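You operate a simulated robot arm through the tools that you are given. There is no shell and no other tool. Be economical: measure what you need, move in short steps, check, and stop when the job is done.

The job below is to be done with a simulated robot arm. You get a single attempt, and the scene is never put back.

Task
Test the red stop on the running belt, then twist the stop free.
Fine: start the belt, hit the stop, try the start button while it is caught; hands off the belt while it runs.
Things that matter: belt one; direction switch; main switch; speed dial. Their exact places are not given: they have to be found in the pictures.

The check looks at the end state, three seconds after you hand in, the way a careful person would. Anything else that was tipped, shoved, dropped, spilled or broken makes it a failure.

Robot
A 6-joint arm with a two-finger parallel gripper on a trunk, on a base that drives. Base frame: it is fixed to the floor where the robot stands at the start and does not move with it; the origin is under the middle of the robot, x ahead of it, y to its left, z up; the surface under the hand at the start is at about z = 79. Lengths are in cm, angles in rad, forces in N, time in s.
With the tool pointing down near the work surface it reaches from about 32 to 70 cm from the robot's upright axis, wherever it stands. Its first joint turns from -2.897 to 2.897 rad. Places, roughly: belt one [190, -270, 80]; direction switch [30, 50, 80]; main switch [40, 10, 50]; speed dial [30, 40, 80]. Payload 4.1 kg.
Tool frame: the origin (TCP) lies between the finger pads and is the grasp point; the fingertips stand 2.3 cm ahead of it; z points along the fingers, y is the line along which they close. The gripper opens to 9.4 cm. The fingers are 3.8 cm wide and 1 cm thick; the gripper's body (5.4 by 9.6 cm) begins 3.9 cm behind the TCP.
Orientation is that of the tool frame in the base frame, as a unit quaternion [w, x, y, z]. With the fingers straight down and closing along the base's y, the tool's x points along the base's -x, its y along +y and its z along -z.

Tools
- The arm moves only by the tool servo_tool. Its argument "commands" is a list of rows, each a list of 7 numbers: the shift along the base's x, y, z in units of 150 mm (1.0 is 150 mm), then the turn, a rotation vector about the base's x, y, z in units of 90 degrees (1.0 is 90 degrees), then the opening, from 0 (shut) to 1 (fully open). In form: [[tx, ty, tz, wx, wy, wz, fingers], ...]. A call has 1 to 20 rows; each row is the pose to reach, as a shift and turn from the pose commanded when the call began. A call with a number of a shift or a turn outside -1 to 1 is refused whole. A row lasts 0.2 s, in which the tool goes at most 5 cm and 0.15 rad; a call with a longer step from one row to the next is refused whole, and so is a gripper value outside its range. A pose out of reach is approached as far as the arm can. The call stops where the force on the tool passes 50 N (or 10 N more than at its start, if that is more) or the arm is blocked; 0.2 s more then pass. Each finger travels about 4.5 cm/s and halts on what it meets, pressing with about 23 N; the grip force reading is that of the motor and also rises with nothing between the fingers. The clock runs only during rows and for 0.2 s after the last one: add rows that repeat a pose to give the fingers time. The reply holds the time, the measured pose of the TCP, the force on the tool along the base axes, the opening and the grip force, in the units named above and with some noise, with the torque about the TCP (base axes, N m) and any sound that the robot's microphone picked up, and new pictures: "views" is both (left out), scene, wrist or none.
- Cameras (640 x 400 px; columns grow to the right, rows downward): "scene" is now at [2.7, 16.86, 144.21]; the picture's right is [0.13, -0.99, 0.00], its down [-0.72, -0.10, -0.68] and it looks along [0.68, 0.09, -0.73] (base axes); focal length 256 px, centre (320, 200). "wrist" rides on the gripper at [8.6, 1.6, -7.5] in the tool frame; the picture's right is [-0.18, 0.98, 0.00], its down [-0.58, -0.11, -0.81] and it looks along [-0.79, -0.15, 0.59] (tool axes); focal length 243 px, centre (320, 200).
- slide_trunk(by): slides the trunk up (or, below 0, down) by that many cm; the arm and the scene camera ride with it, the base frame stays. It gives what a move gives, with no picture.
- base_move(legs): drives the robot by 1 to 6 legs, each [ahead, turn to the left] in cm and rad, along the robot's own axes; the way and the turn of a leg run together, so that a leg with both is an arc; at most 150 cm and 3.142 rad a leg. The arm and the cameras ride along, it lands a little off, and it stops where it bumps. It gives what a move gives, and a new picture of the scene camera.
- pan_tilt(pan, tilt): turns the head with the scene camera to pan (to the left, within 2.705 rad either way) and tilt (down, from -0.506 to 1.204), counted from straight ahead of the robot. It gives what a move gives, and a new picture of the scene camera.
- point_at(camera, pixels): for up to 12 pixels [column, row] of the newest picture of that camera ("zoom" is the newest enlarged one), the place [x, y, z] in the base frame of the surface seen there, good to about 0.3 cm, but the place of the scene camera against the robot may be out by one fixed shift of up to 1.8 cm in any direction. No time passes.
- close_up(camera, box): a new picture of the part [left, top, right, bottom] of that camera's present view, enlarged. No time passes.
- hand_in(): hands the job in; it is judged then, once.

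Go step by step. Measure first, check grasps and placings, and put right what went wrong. The budget is 80 turns and 260 pictures, counting those below and the enlarged ones. Unless the task says otherwise, let go and move clear before handing in, and close with one line.

The tools are called after "Emit:" by a JSON object that holds its "method" and its "body". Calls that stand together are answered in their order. servo_tool: Moves the arm, as the interface text tells. Its arguments: {"type":"object","properties":{"commands":{"type":"array","items":{"type":"array","items":{"type":"number"}}},"views":{"type":"string","enum":["both","scene","wrist","none"]}},"required":["commands"]} The other tools are called the same way: slide_trunk (by) slides the trunk up or down; base_move (legs) drives the base; pan_tilt (pan, tilt) turns the head that bears the scene camera; point_at (camera, pixels) gives the place of the surface under pixels of a picture; close_up (camera, box) takes an enlarged picture of a part of a camera's view; hand_in () hands the job in.

At the start:

```text
time_s: 0.0
ee_pos: [39.8, 16.33, 115.82]
orientation: [0.0, 0.0, 1.0, 0.0]
contact_force: [0.1, -0.2, 0.5]
torque: [-0.03, -0.03, -0.01]
finger_gap: 9.4
grip_force: 0.0
trunk travel left (down, up): [-40.0, 19.0]
robot x, y, heading: [0.46, -0.25, -0.003]
head pan, tilt: [0.131, 0.819]
```

scene: 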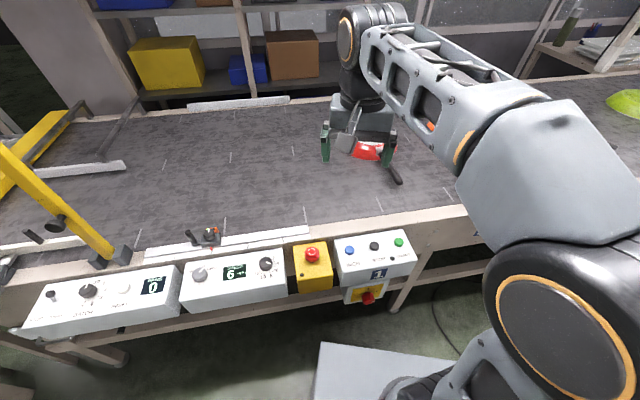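
wrist: 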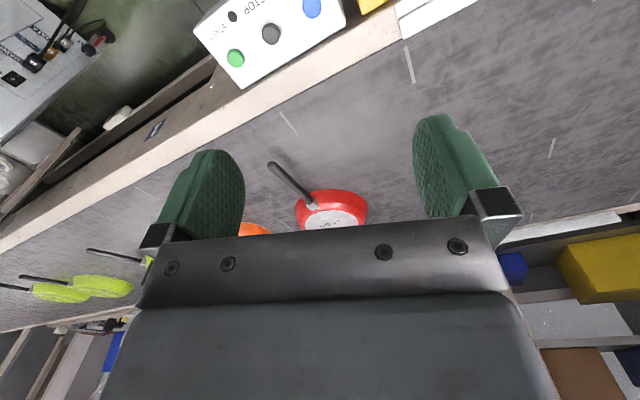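

The panels lie along the near belt edge: the stop at about (312,255), start/stop buttons at (350-400,245), and a main switch at (368,298). I'll enlarge these.

Emit:
{"method": "close_up", "body": {"camera": "scene", "box": [280, 220, 430, 314]}}

Emit:
{"method": "close_up", "body": {"camera": "scene", "box": [0, 220, 300, 350]}}

Emit:
{"method": "point_at", "body": {"camera": "scene", "pixels": [[312, 254], [300, 268], [324, 282], [350, 250], [374, 246], [398, 242], [368, 298], [266, 263], [199, 274], [365, 150], [230, 158], [340, 260]]}}

```text
4.26 times, centred on (355, 267) of scene
```

zoom: 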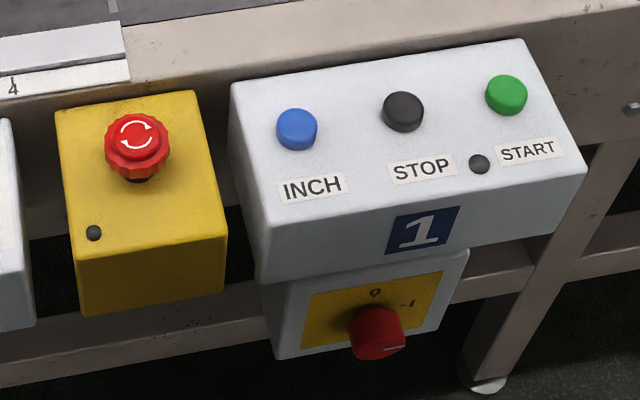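

```text
2.13 times, centred on (150, 285) of scene
```

zoom: 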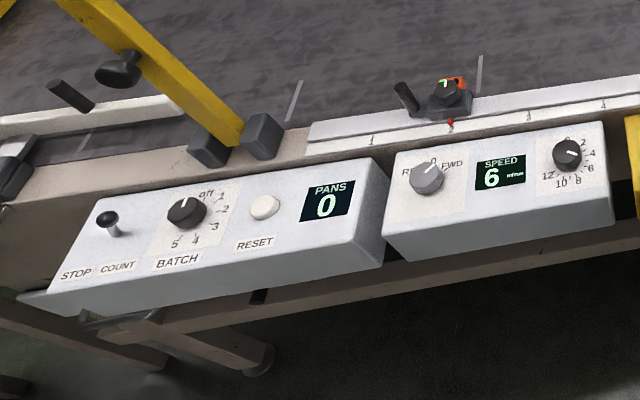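

```text
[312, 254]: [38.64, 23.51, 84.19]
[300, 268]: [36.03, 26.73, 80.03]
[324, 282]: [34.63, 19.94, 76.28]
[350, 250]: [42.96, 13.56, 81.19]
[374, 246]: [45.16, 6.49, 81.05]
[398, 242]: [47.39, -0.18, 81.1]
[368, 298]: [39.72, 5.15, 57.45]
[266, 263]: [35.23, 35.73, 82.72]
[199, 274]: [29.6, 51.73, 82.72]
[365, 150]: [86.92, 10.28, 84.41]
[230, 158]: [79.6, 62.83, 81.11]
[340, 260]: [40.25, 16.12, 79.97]
```

The displays are lit (SPEED 6) and the lamps dark. I'll enlarge the switch positions.

Emit:
{"method": "close_up", "body": {"camera": "scene", "box": [340, 275, 396, 310]}}

Emit:
{"method": "close_up", "body": {"camera": "scene", "box": [180, 250, 300, 325]}}

Emit:
{"method": "close_up", "body": {"camera": "scene", "box": [180, 215, 244, 255]}}

Emit:
{"method": "close_up", "body": {"camera": "scene", "box": [310, 90, 430, 165]}}

```text
11.43 times, centred on (368, 292) of scene
```

zoom: 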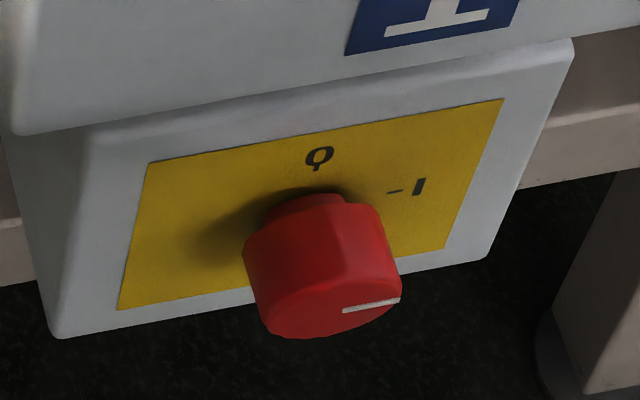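

```text
5.33 times, centred on (240, 288) of scene
```

zoom: 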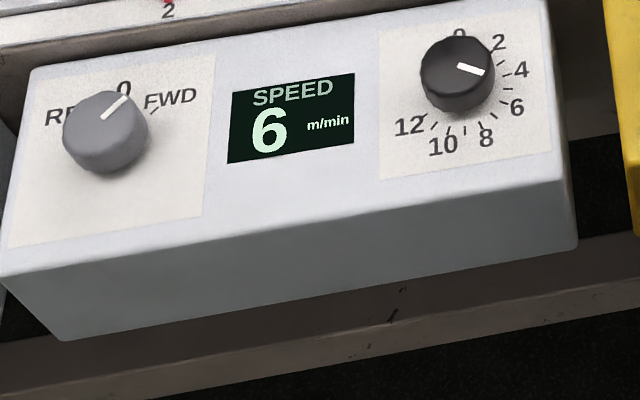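

```text
10.00 times, centred on (212, 235) of scene
```

zoom: 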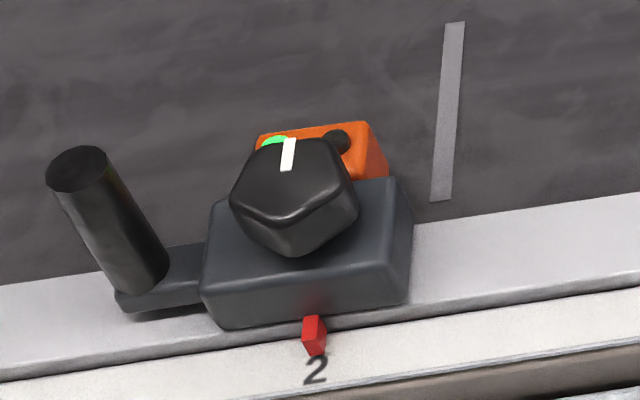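

```text
5.33 times, centred on (370, 128) of scene
```

zoom: 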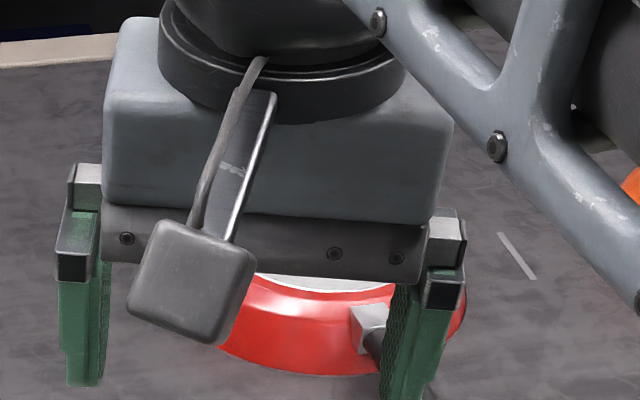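

The main switch is on I, direction on FWD, speed 6. Pans lie on the belt, so I'll look along it both ways before starting.

Emit:
{"method": "pan_tilt", "body": {"pan": -0.9, "tilt": 0.4}}

Emit:
{"method": "pan_tilt", "body": {"pan": 1.0, "tilt": 0.5}}

```text
time_s: 1.3
ee_pos: [39.86, 16.03, 115.96]
orientation: [0.0, 0.0, 1.0, 0.0]
contact_force: [-0.2, -0.5, -0.5]
torque: [-0.01, -0.02, -0.01]
finger_gap: 9.41
grip_force: 0.1
trunk travel left (down, up): [-40.0, 19.0]
robot x, y, heading: [0.1, 0.04, -0.002]
head pan, tilt: [-0.901, 0.4]
```

scene: 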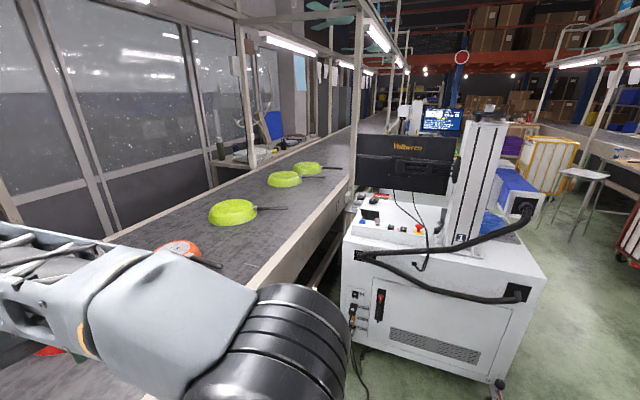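

```text
time_s: 3.2
ee_pos: [39.85, 16.3, 115.89]
orientation: [-0.001, 0.001, 1.0, 0.0]
contact_force: [-0.1, 0.2, 0.4]
torque: [0.04, 0.02, 0.01]
finger_gap: 9.41
grip_force: 0.1
trunk travel left (down, up): [-40.0, 19.0]
robot x, y, heading: [-0.01, -0.14, -0.002]
head pan, tilt: [1.0, 0.499]
```

scene: 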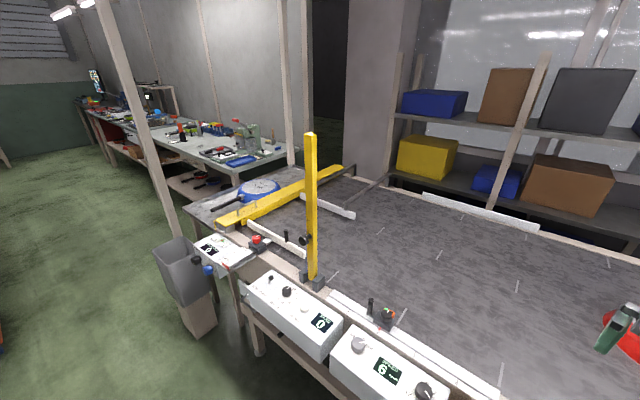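

The belt carries pans toward +y with plenty of room before the gate. I'll measure the buttons with the wrist camera at (235,57), (270,33), (312,8) to find the scene camera's shift.

Emit:
{"method": "point_at", "body": {"camera": "wrist", "pixels": [[235, 57], [270, 33], [312, 8], [245, 80]]}}

Emit:
{"method": "pan_tilt", "body": {"pan": 0.2, "tilt": 0.85}}

```text
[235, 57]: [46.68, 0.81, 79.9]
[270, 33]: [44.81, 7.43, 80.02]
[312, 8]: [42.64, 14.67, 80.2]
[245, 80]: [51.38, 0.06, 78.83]
```

```text
time_s: 4.3
ee_pos: [39.78, 16.23, 115.92]
orientation: [0.0, 0.0, 1.0, -0.001]
contact_force: [0.4, 0.0, -1.2]
torque: [0.01, 0.03, -0.03]
finger_gap: 9.4
grip_force: 0.1
trunk travel left (down, up): [-40.0, 19.0]
robot x, y, heading: [-0.2, -0.0, 0.0]
head pan, tilt: [0.201, 0.85]
```

scene: 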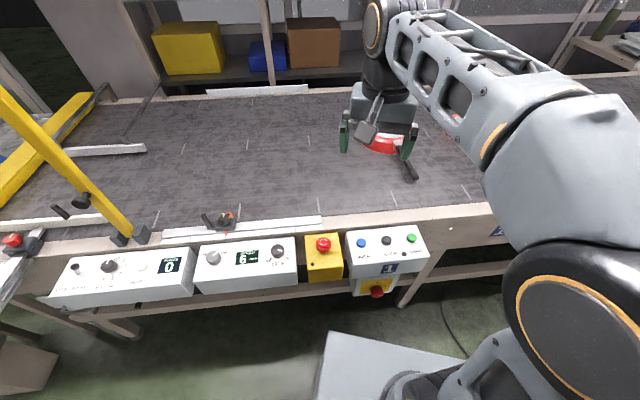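

Scene readings are off by about (-0.5, +1.0, -1.1). There is another red thing at (13,240), so I'll look at it and at the stop.

Emit:
{"method": "close_up", "body": {"camera": "scene", "box": [0, 210, 80, 260]}}

Emit:
{"method": "close_up", "body": {"camera": "scene", "box": [300, 228, 348, 258]}}

Emit:
{"method": "point_at", "body": {"camera": "scene", "pixels": [[324, 243], [316, 244], [331, 244], [324, 237], [411, 238], [312, 270], [335, 270], [13, 239]]}}

```text
8.00 times, centred on (40, 235) of scene
```

zoom: 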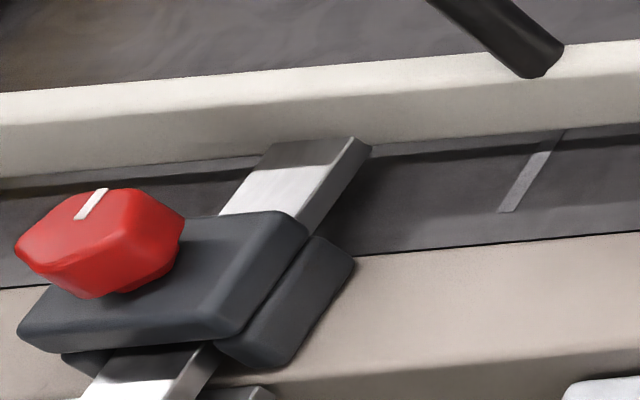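

```text
13.33 times, centred on (324, 243) of scene
```

zoom: 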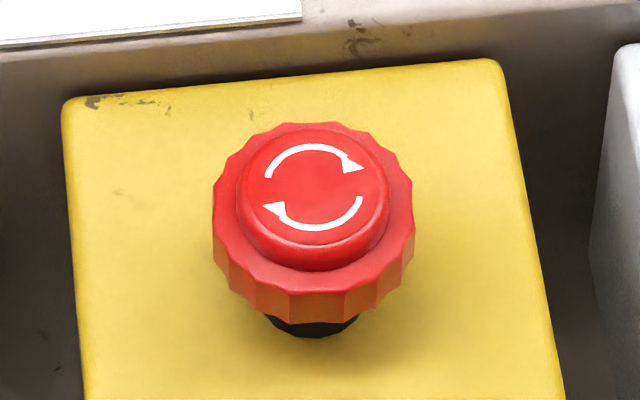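

```text
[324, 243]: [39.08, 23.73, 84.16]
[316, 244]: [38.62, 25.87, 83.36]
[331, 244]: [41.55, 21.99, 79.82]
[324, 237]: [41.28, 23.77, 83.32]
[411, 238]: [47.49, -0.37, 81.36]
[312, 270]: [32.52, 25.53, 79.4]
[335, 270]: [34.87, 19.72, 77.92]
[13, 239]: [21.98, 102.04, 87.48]
```

The stop's arrows run clockwise and it is out now (top at about [38.5, 24.7, 83.1] corrected). I'll shut the fingers and move over the start button.

Emit:
{"method": "servo_tool", "body": {"commands": [[0.08, -0.17, -0.17, 0, 0, 0, 0], [0.16, -0.34, -0.34, 0, 0, 0, 0], [0.24, -0.51, -0.51, 0, 0, 0, 0], [0.32, -0.68, -0.68, 0, 0, 0, 0], [0.4, -0.85, -0.85, 0, 0, 0, 0], [0.46, -1, -1, 0, 0, 0, 0], [0.46, -1, -1, 0, 0, 0, 0]], "views": "wrist"}}

```text
time_s: 5.9
ee_pos: [46.59, 1.26, 100.72]
orientation: [-0.001, 0.0, 1.0, 0.0]
contact_force: [-0.5, 0.0, -0.6]
torque: [0.02, -0.02, 0.0]
finger_gap: 0.0
grip_force: 22.7
trunk travel left (down, up): [-40.0, 19.0]
robot x, y, heading: [0.26, 0.08, 0.005]
head pan, tilt: [0.201, 0.85]
```

wrist: 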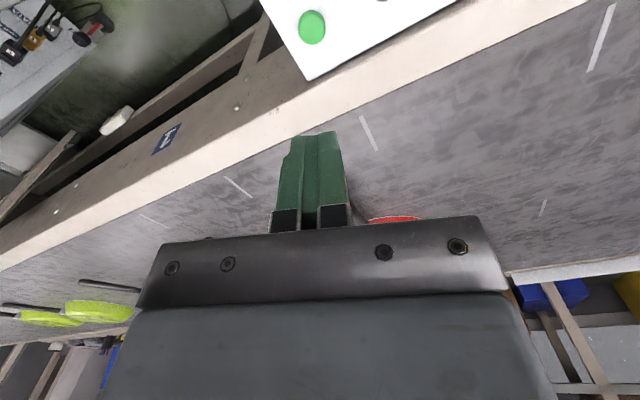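

Emit:
{"method": "point_at", "body": {"camera": "wrist", "pixels": [[311, 27], [303, 22], [318, 35]]}}

Emit:
{"method": "servo_tool", "body": {"commands": [[0, 0, -0.3, 0, 0, 0, 0], [0, -0.02, -0.6, 0, 0, 0, 0], [0, -0.03, -0.9, 0, 0, 0, 0], [0, -0.03, -0.9, 0, 0, 0, 0]], "views": "both"}}

```text
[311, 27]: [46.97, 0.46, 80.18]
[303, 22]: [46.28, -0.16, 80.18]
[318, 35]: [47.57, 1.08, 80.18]
```

```text
time_s: 6.9
ee_pos: [46.63, 0.76, 87.28]
orientation: [0.0, 0.0, 1.0, 0.0]
contact_force: [0.6, 0.0, 0.2]
torque: [0.01, -0.01, 0.04]
finger_gap: 0.0
grip_force: 22.3
trunk travel left (down, up): [-40.0, 19.0]
robot x, y, heading: [0.05, -0.17, -0.001]
head pan, tilt: [0.201, 0.85]
```

scene: 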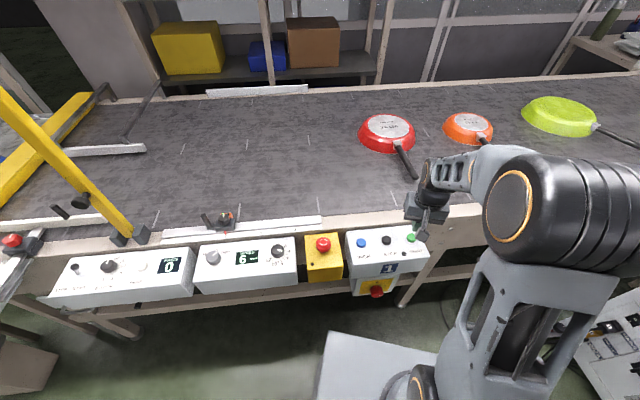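
wrist: 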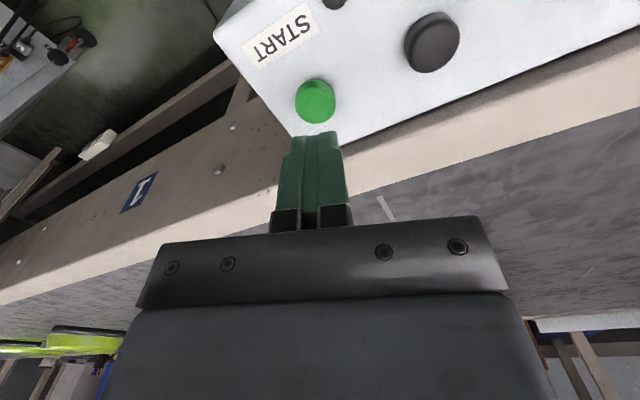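

Fingertips are at about z 85 over the green button (top 80.2). I'll press slowly and back off, watching lamp and sound.

Emit:
{"method": "servo_tool", "body": {"commands": [[0.01, -0.02, -0.25, 0, 0, 0, 0], [0.01, -0.02, -0.32, 0, 0, 0, 0], [0.01, -0.02, -0.36, 0, 0, 0, 0], [0.01, -0.02, -0.385, 0, 0, 0, 0], [0.01, -0.02, -0.25, 0, 0, 0, 0]], "views": "scene"}}

```text
time_s: 8.1
ee_pos: [46.81, 0.52, 83.63]
orientation: [0.0, 0.001, 1.0, 0.0]
contact_force: [-0.2, 0.3, -0.1]
torque: [0.0, 0.0, 0.0]
finger_gap: 0.0
grip_force: 23.2
trunk travel left (down, up): [-40.0, 19.0]
robot x, y, heading: [-0.06, 0.01, -0.003]
head pan, tilt: [0.201, 0.85]
heard: click
```

scene: 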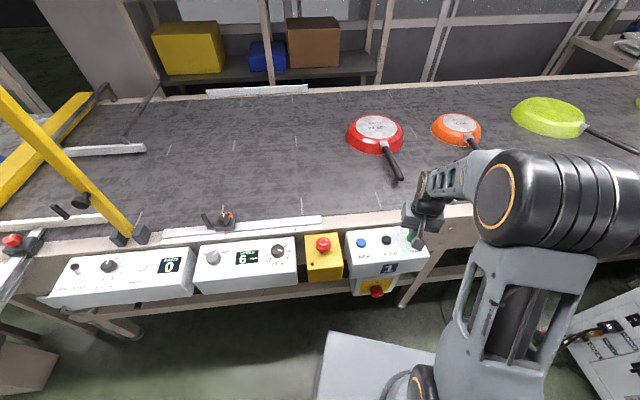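

The pans have moved left: the belt runs. I'll carry the hand over the panels (not the belt) to the stop.

Emit:
{"method": "servo_tool", "body": {"commands": [[0, 0, 0.3, 0, 0, 0, 0], [-0.1, 0.28, 0.35, 0, 0, 0, 0], [-0.2, 0.56, 0.35, 0, 0, 0, 0], [-0.29, 0.84, 0.35, 0, 0, 0, 0], [-0.34, 1, 0.35, 0, 0, 0, 0]], "views": "none"}}

```text
time_s: 9.3
ee_pos: [41.82, 15.49, 88.87]
orientation: [0.0, 0.0, 1.0, -0.001]
contact_force: [1.1, -0.4, 0.0]
torque: [-0.02, -0.01, -0.02]
finger_gap: 0.0
grip_force: 23.0
trunk travel left (down, up): [-40.0, 19.0]
robot x, y, heading: [-0.09, -0.08, -0.0]
head pan, tilt: [0.201, 0.85]
```

Now over to the stop and press it down.

Emit:
{"method": "servo_tool", "body": {"commands": [[-0.11, 0.305, 0, 0, 0, 0, 0], [-0.22, 0.61, 0, 0, 0, 0, 0], [-0.22, 0.61, -0.2, 0, 0, 0, 0], [-0.22, 0.61, -0.26, 0, 0, 0, 0], [-0.22, 0.61, -0.3, 0, 0, 0, 0], [-0.22, 0.61, -0.33, 0, 0, 0, 0]], "views": "both"}}

```text
time_s: 10.7
ee_pos: [38.47, 24.65, 84.23]
orientation: [0.004, -0.001, 1.0, 0.003]
contact_force: [-5.8, -4.0, 39.2]
torque: [-0.07, 0.24, -0.03]
finger_gap: 0.0
grip_force: 22.9
trunk travel left (down, up): [-40.0, 19.0]
robot x, y, heading: [0.18, -0.17, 0.001]
head pan, tilt: [0.201, 0.85]
heard: click
```

scene: 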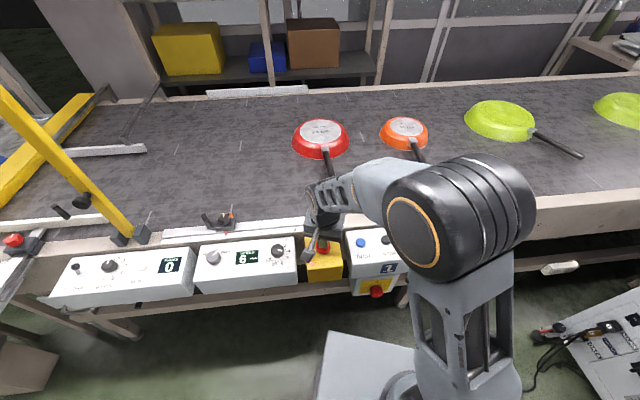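
wrist: 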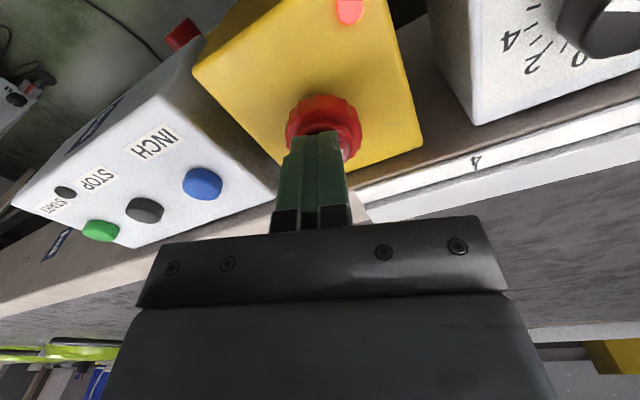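

A click, 39 N, and the lamp on the yellow box is red at (349,10): the stop is caught. I'll lift off and check that the pans stand still.

Emit:
{"method": "servo_tool", "body": {"commands": [[0, 0, 0.3, 0, 0, 0, 0], [0, 0, 0.4, 0, 0, 0, 0], [0.1, -0.3, 0.4, 0, 0, 0, 0], [0.2, -0.6, 0.4, 0, 0, 0, 0]], "views": "both"}}

```text
time_s: 11.7
ee_pos: [41.37, 15.65, 89.97]
orientation: [0.0, -0.001, 1.0, 0.0]
contact_force: [0.0, 0.9, -0.2]
torque: [-0.01, -0.01, -0.01]
finger_gap: 0.0
grip_force: 23.4
trunk travel left (down, up): [-40.0, 19.0]
robot x, y, heading: [0.21, -0.23, -0.001]
head pan, tilt: [0.201, 0.85]
```

scene: 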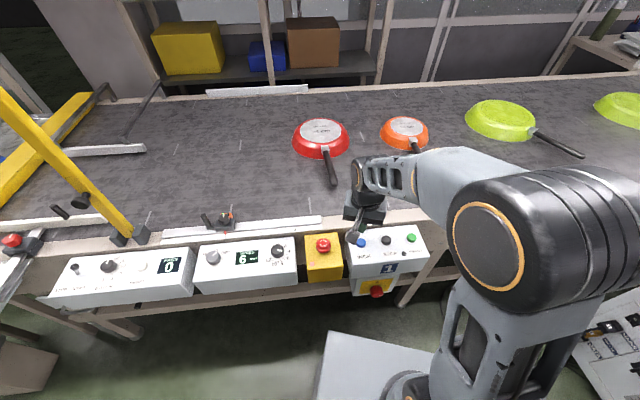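
wrist: 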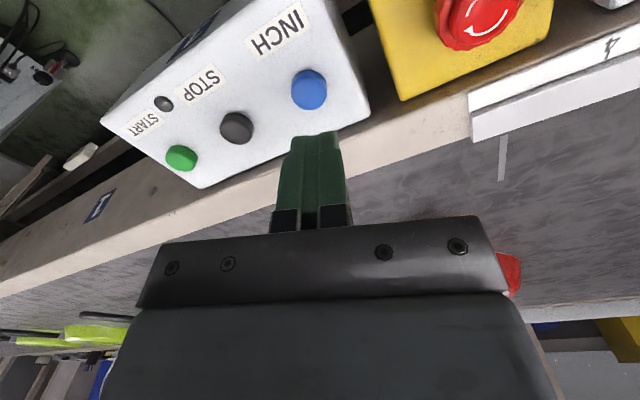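

The pans have stood still since the press (red pan still at (321,133)). Now to the start button and press it while the stop is caught.

Emit:
{"method": "servo_tool", "body": {"commands": [[0.1, -0.28, 0, 0, 0, 0, 0], [0.2, -0.56, 0, 0, 0, 0, 0], [0.29, -0.84, 0, 0, 0, 0, 0], [0.36, -1, 0, 0, 0, 0, 0], [0.36, -1, -0.2, 0, 0, 0, 0], [0.36, -1, -0.42, 0, 0, 0, 0], [0.36, -1, -0.5, 0, 0, 0, 0], [0.36, -1, -0.54, 0, 0, 0, 0], [0.36, -1, -0.565, 0, 0, 0, 0], [0.36, -1, -0.4, 0, 0, 0, 0], [0.36, -1, -0.1, 0, 0, 0, 0]], "views": "both"}}

```text
time_s: 14.1
ee_pos: [47.03, 0.63, 88.21]
orientation: [-0.002, 0.0, 1.0, 0.001]
contact_force: [0.4, 1.0, -0.4]
torque: [0.0, -0.01, 0.01]
finger_gap: 0.0
grip_force: 22.4
trunk travel left (down, up): [-40.0, 19.0]
robot x, y, heading: [-0.02, -0.04, 0.003]
head pan, tilt: [0.201, 0.85]
heard: click
```

scene: 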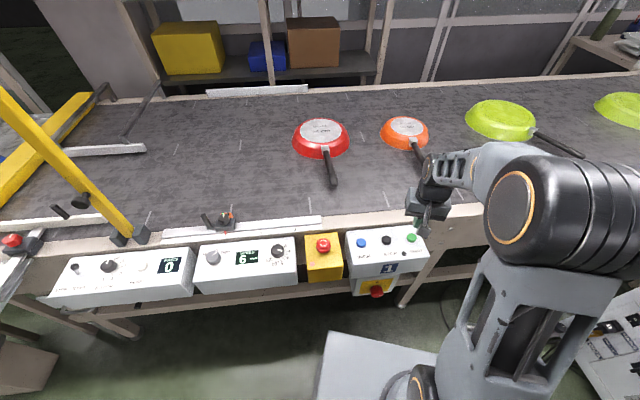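
wrist: 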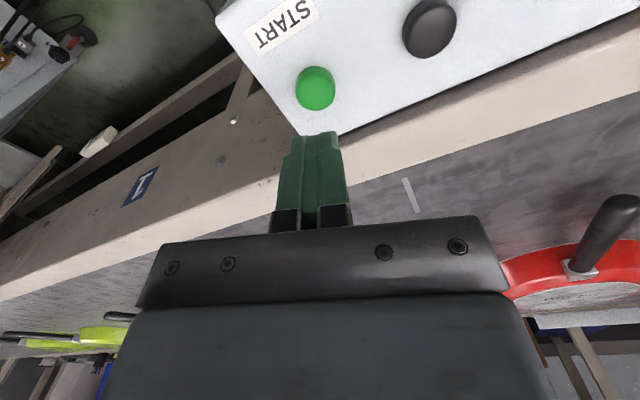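

The start button clicked but the pans have not moved (red pan still at (321,133)) and the lamp is dark: the catch works. Now back toward the stop with the fingers opening, keeping off the belt.

Emit:
{"method": "servo_tool", "body": {"commands": [[0, 0, 0.2, 0, 0, 0, 0], [-0.15, 0.25, 0.35, 0, 0, 0, 0], [-0.3, 0.5, 0.45, 0, 0, 0, 0], [-0.45, 0.75, 0.5, 0, 0, 0, 0], [-0.6, 1, 0.5, 0, 0, 0, 0]], "views": "none"}}

Emit:
{"method": "servo_tool", "body": {"commands": [[-0.1, 0.2, 0, 0, 0, 0, 0.2], [-0.2, 0.4, 0, 0, 0, 0, 0.4], [-0.3, 0.6, 0, 0, 0, 0, 0.6], [-0.3, 0.6, 0, 0, 0, 0, 0.75], [-0.3, 0.6, 0, 0, 0, 0, 0.75]], "views": "wrist"}}

```text
time_s: 15.3
ee_pos: [37.82, 15.76, 95.88]
orientation: [0.0, 0.0, 1.0, 0.0]
contact_force: [-0.3, 0.1, 0.3]
torque: [-0.04, 0.03, 0.01]
finger_gap: 0.01
grip_force: 23.1
trunk travel left (down, up): [-40.0, 19.0]
robot x, y, heading: [-0.17, -0.15, 0.003]
head pan, tilt: [0.201, 0.85]
```

```text
time_s: 16.5
ee_pos: [33.51, 24.55, 95.76]
orientation: [-0.001, 0.0, 1.0, 0.0]
contact_force: [-0.5, 0.1, -0.6]
torque: [0.02, -0.04, 0.05]
finger_gap: 7.08
grip_force: 0.1
trunk travel left (down, up): [-40.0, 19.0]
robot x, y, heading: [-0.18, -0.04, -0.006]
head pan, tilt: [0.201, 0.85]
```

wrist: 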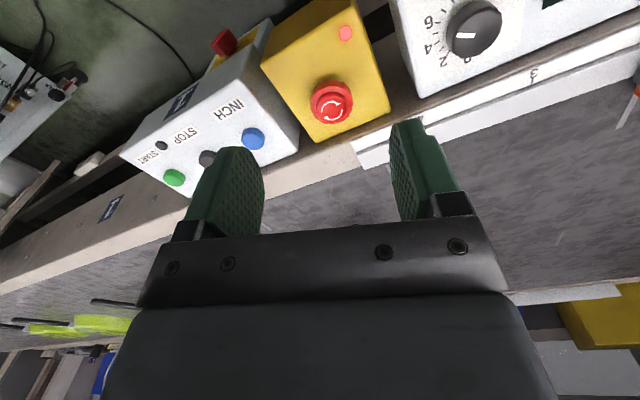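

Emit:
{"method": "point_at", "body": {"camera": "wrist", "pixels": [[332, 107], [315, 104], [350, 98], [332, 86], [334, 120], [300, 110], [365, 95], [330, 60]]}}

```text
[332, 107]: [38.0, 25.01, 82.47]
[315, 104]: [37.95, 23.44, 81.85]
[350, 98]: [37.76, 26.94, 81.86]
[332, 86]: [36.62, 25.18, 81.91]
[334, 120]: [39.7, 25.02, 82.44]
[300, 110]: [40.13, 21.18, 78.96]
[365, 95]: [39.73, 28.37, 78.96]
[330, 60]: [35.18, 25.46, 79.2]
```

The stop's top is at [38.1, 25.1, 82.5], its rim 81.9, the box face 79.0. I'll lower over it, pre-turned a little anticlockwise, with the tips just above the face.

Emit:
{"method": "servo_tool", "body": {"commands": [[0.15, 0.035, 0, 0, 0, 0.09, 0.65], [0.307, 0.035, 0, 0, 0, 0.18, 0.65], [0.307, 0.035, -0.3, 0, 0, 0.27, 0.65], [0.307, 0.035, -0.6, 0, 0, 0.3, 0.65], [0.307, 0.035, -0.78, 0, 0, 0.3, 0.65], [0.307, 0.035, -0.85, 0, 0, 0.3, 0.65], [0.307, 0.035, -0.893, 0, 0, 0.3, 0.65]], "views": "both"}}

```text
time_s: 18.1
ee_pos: [38.03, 25.22, 82.58]
orientation: [0.0, -0.232, 0.973, 0.0]
contact_force: [-0.8, -0.5, 0.8]
torque: [-0.01, 0.01, 0.04]
finger_gap: 6.12
grip_force: 0.0
trunk travel left (down, up): [-40.0, 19.0]
robot x, y, heading: [0.31, -0.26, 0.001]
head pan, tilt: [0.201, 0.85]
```

scene: 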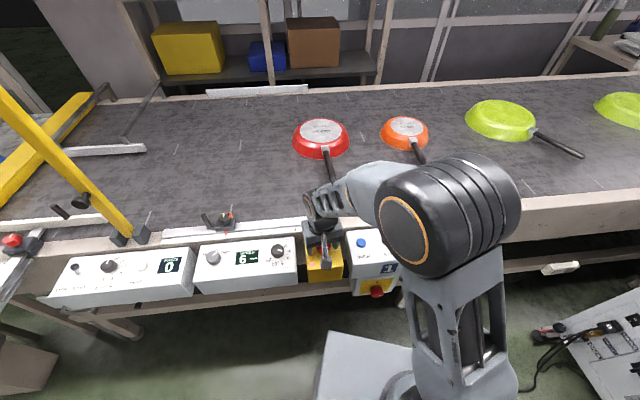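
wrist: 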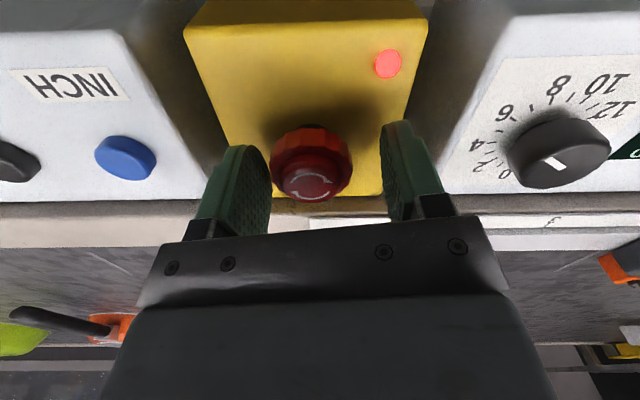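

The fingers straddle the stop cleanly. Close, then turn clockwise about 60°.

Emit:
{"method": "servo_tool", "body": {"commands": [[0, 0, 0, 0, 0, 0, 0.3], [0, 0, 0, 0, 0, 0, 0.3], [0, 0, 0, 0, 0, 0, 0.3], [0, 0, 0, 0, 0, -0.09, 0.3], [0, 0, 0, 0, 0, -0.18, 0.3], [0, 0, 0, 0, 0, -0.27, 0.3], [0, 0, 0, 0, 0, -0.36, 0.3], [0, 0, 0, 0, 0, -0.45, 0.3], [0, 0, 0, 0, 0, -0.54, 0.3], [0, 0, 0, 0, 0, -0.63, 0.3], [0, 0, 0, 0, 0, -0.7, 0.3]], "views": "wrist"}}

```text
time_s: 20.5
ee_pos: [38.28, 25.1, 82.58]
orientation: [0.001, 0.309, 0.951, 0.002]
contact_force: [28.7, -18.3, 4.6]
torque: [-0.35, -0.75, 0.02]
finger_gap: 4.03
grip_force: 45.2
trunk travel left (down, up): [-40.0, 19.0]
robot x, y, heading: [0.09, 0.29, 0.0]
head pan, tilt: [0.201, 0.85]
```

wrist: 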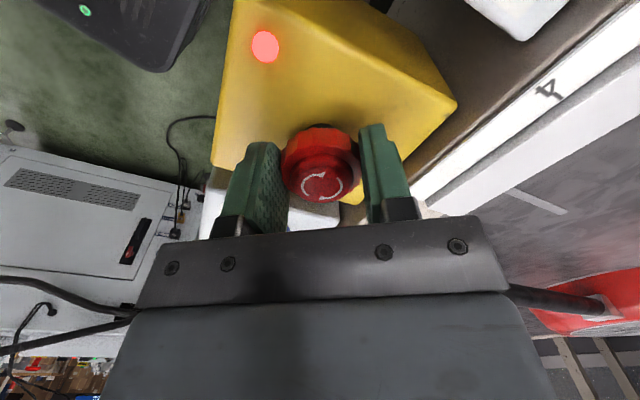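

The lamp is still red and there is a 34 N side force with almost no twist torque, so it may have slipped or been off-centre. I'll open and look at the arrows.

Emit:
{"method": "servo_tool", "body": {"commands": [[0, 0, 0, 0, 0, 0, 0.65], [0, 0, 0, 0, 0, 0, 0.65], [0, 0, 0, 0, 0, 0, 0.65]], "views": "wrist"}}

Emit:
{"method": "close_up", "body": {"camera": "wrist", "box": [240, 100, 400, 240]}}

Emit:
{"method": "point_at", "body": {"camera": "wrist", "pixels": [[322, 183], [300, 185], [345, 180], [322, 200], [318, 165]]}}

```text
time_s: 21.3
ee_pos: [37.94, 25.08, 82.45]
orientation: [0.0, 0.309, 0.951, 0.0]
contact_force: [-0.8, -0.3, 0.1]
torque: [0.02, -0.01, 0.0]
finger_gap: 6.1
grip_force: 0.0
trunk travel left (down, up): [-40.0, 19.0]
robot x, y, heading: [-0.04, 0.22, 0.001]
head pan, tilt: [0.201, 0.85]
```

wrist: 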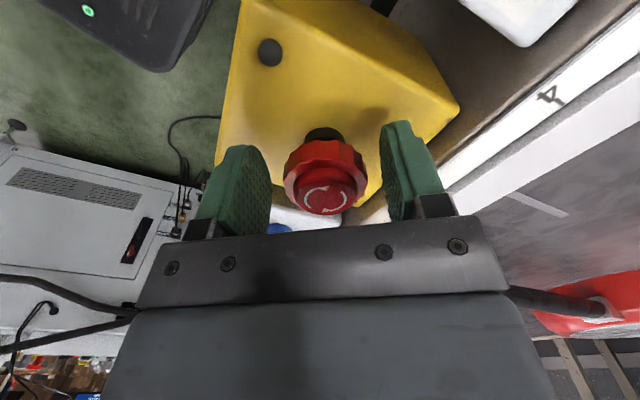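

```text
2.86 times, centred on (320, 170) of wrist
```

zoom: 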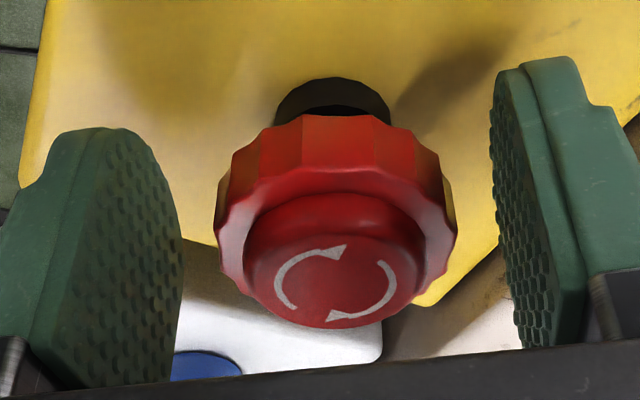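

```text
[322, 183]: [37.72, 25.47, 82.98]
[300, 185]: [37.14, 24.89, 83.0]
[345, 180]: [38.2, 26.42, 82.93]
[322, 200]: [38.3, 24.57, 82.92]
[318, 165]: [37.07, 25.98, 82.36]
```

Once released, the stop popped up (its neck shows at (323,133)) and the lamp at (270,52) is dark: it is free. I'll lift clear and check that the belt stays still.

Emit:
{"method": "servo_tool", "body": {"commands": [[0, 0, 0.15, 0, 0, 0, 0.65], [0, 0, 0.35, 0, 0, 0, 0.65], [0, 0, 0.6, 0, 0, 0.09, 0.65], [0, 0, 0.85, 0, 0, 0.18, 0.65], [-0.15, -0.1, 1, 0, 0, 0.27, 0.65], [-0.3, -0.3, 1, 0, 0, 0.36, 0.65], [-0.3, -0.5, 1, 0, 0, 0.4, 0.65]], "views": "both"}}

Emit:
{"method": "close_up", "body": {"camera": "scene", "box": [180, 220, 440, 310]}}

```text
time_s: 22.9
ee_pos: [33.36, 17.69, 97.7]
orientation: [0.001, -0.002, 1.0, 0.001]
contact_force: [0.0, 0.2, 0.1]
torque: [-0.03, -0.03, 0.0]
finger_gap: 6.1
grip_force: 0.0
trunk travel left (down, up): [-40.0, 19.0]
robot x, y, heading: [-0.06, 0.09, -0.004]
head pan, tilt: [0.201, 0.85]
```

scene: 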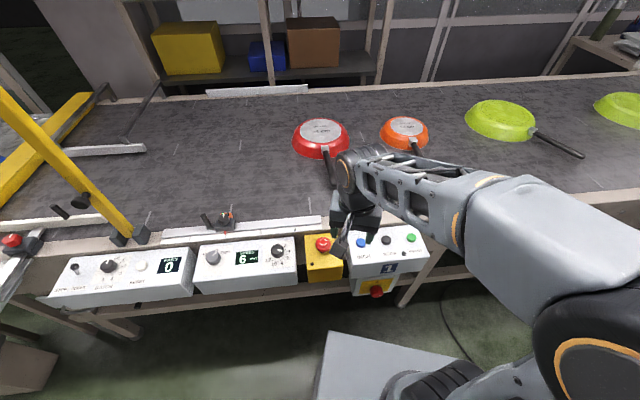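
wrist: 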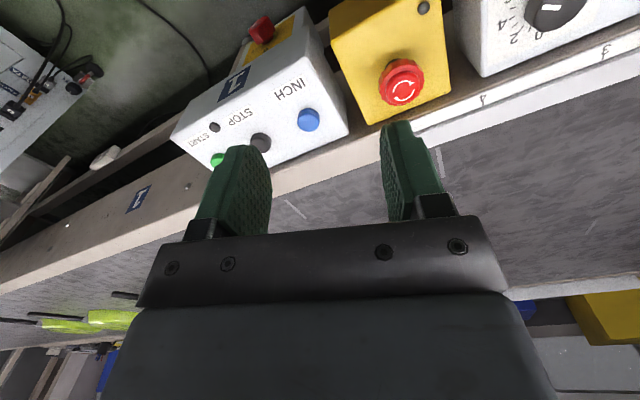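

```text
2.46 times, centred on (310, 265) of scene
```

zoom: 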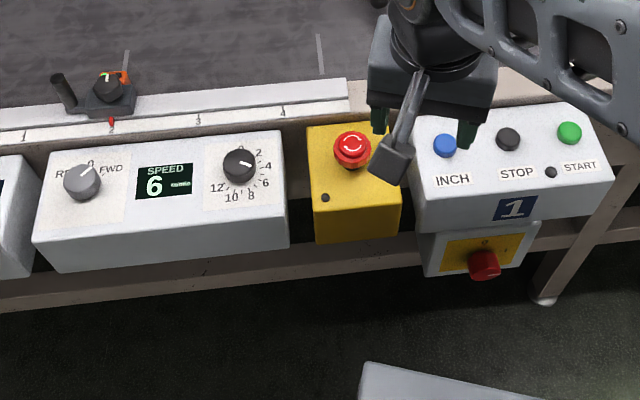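

The stop is out, its lamp is dark, the pans stand still, and the switches are unchanged with the hand clear, so I'm handing in.

Emit:
{"method": "hand_in", "body": {}}

```text
The job is handed in.
```

The red stop passed its test: it halted the running belt, the start button did nothing while it was caught, and it is now twisted free with the belt at rest.
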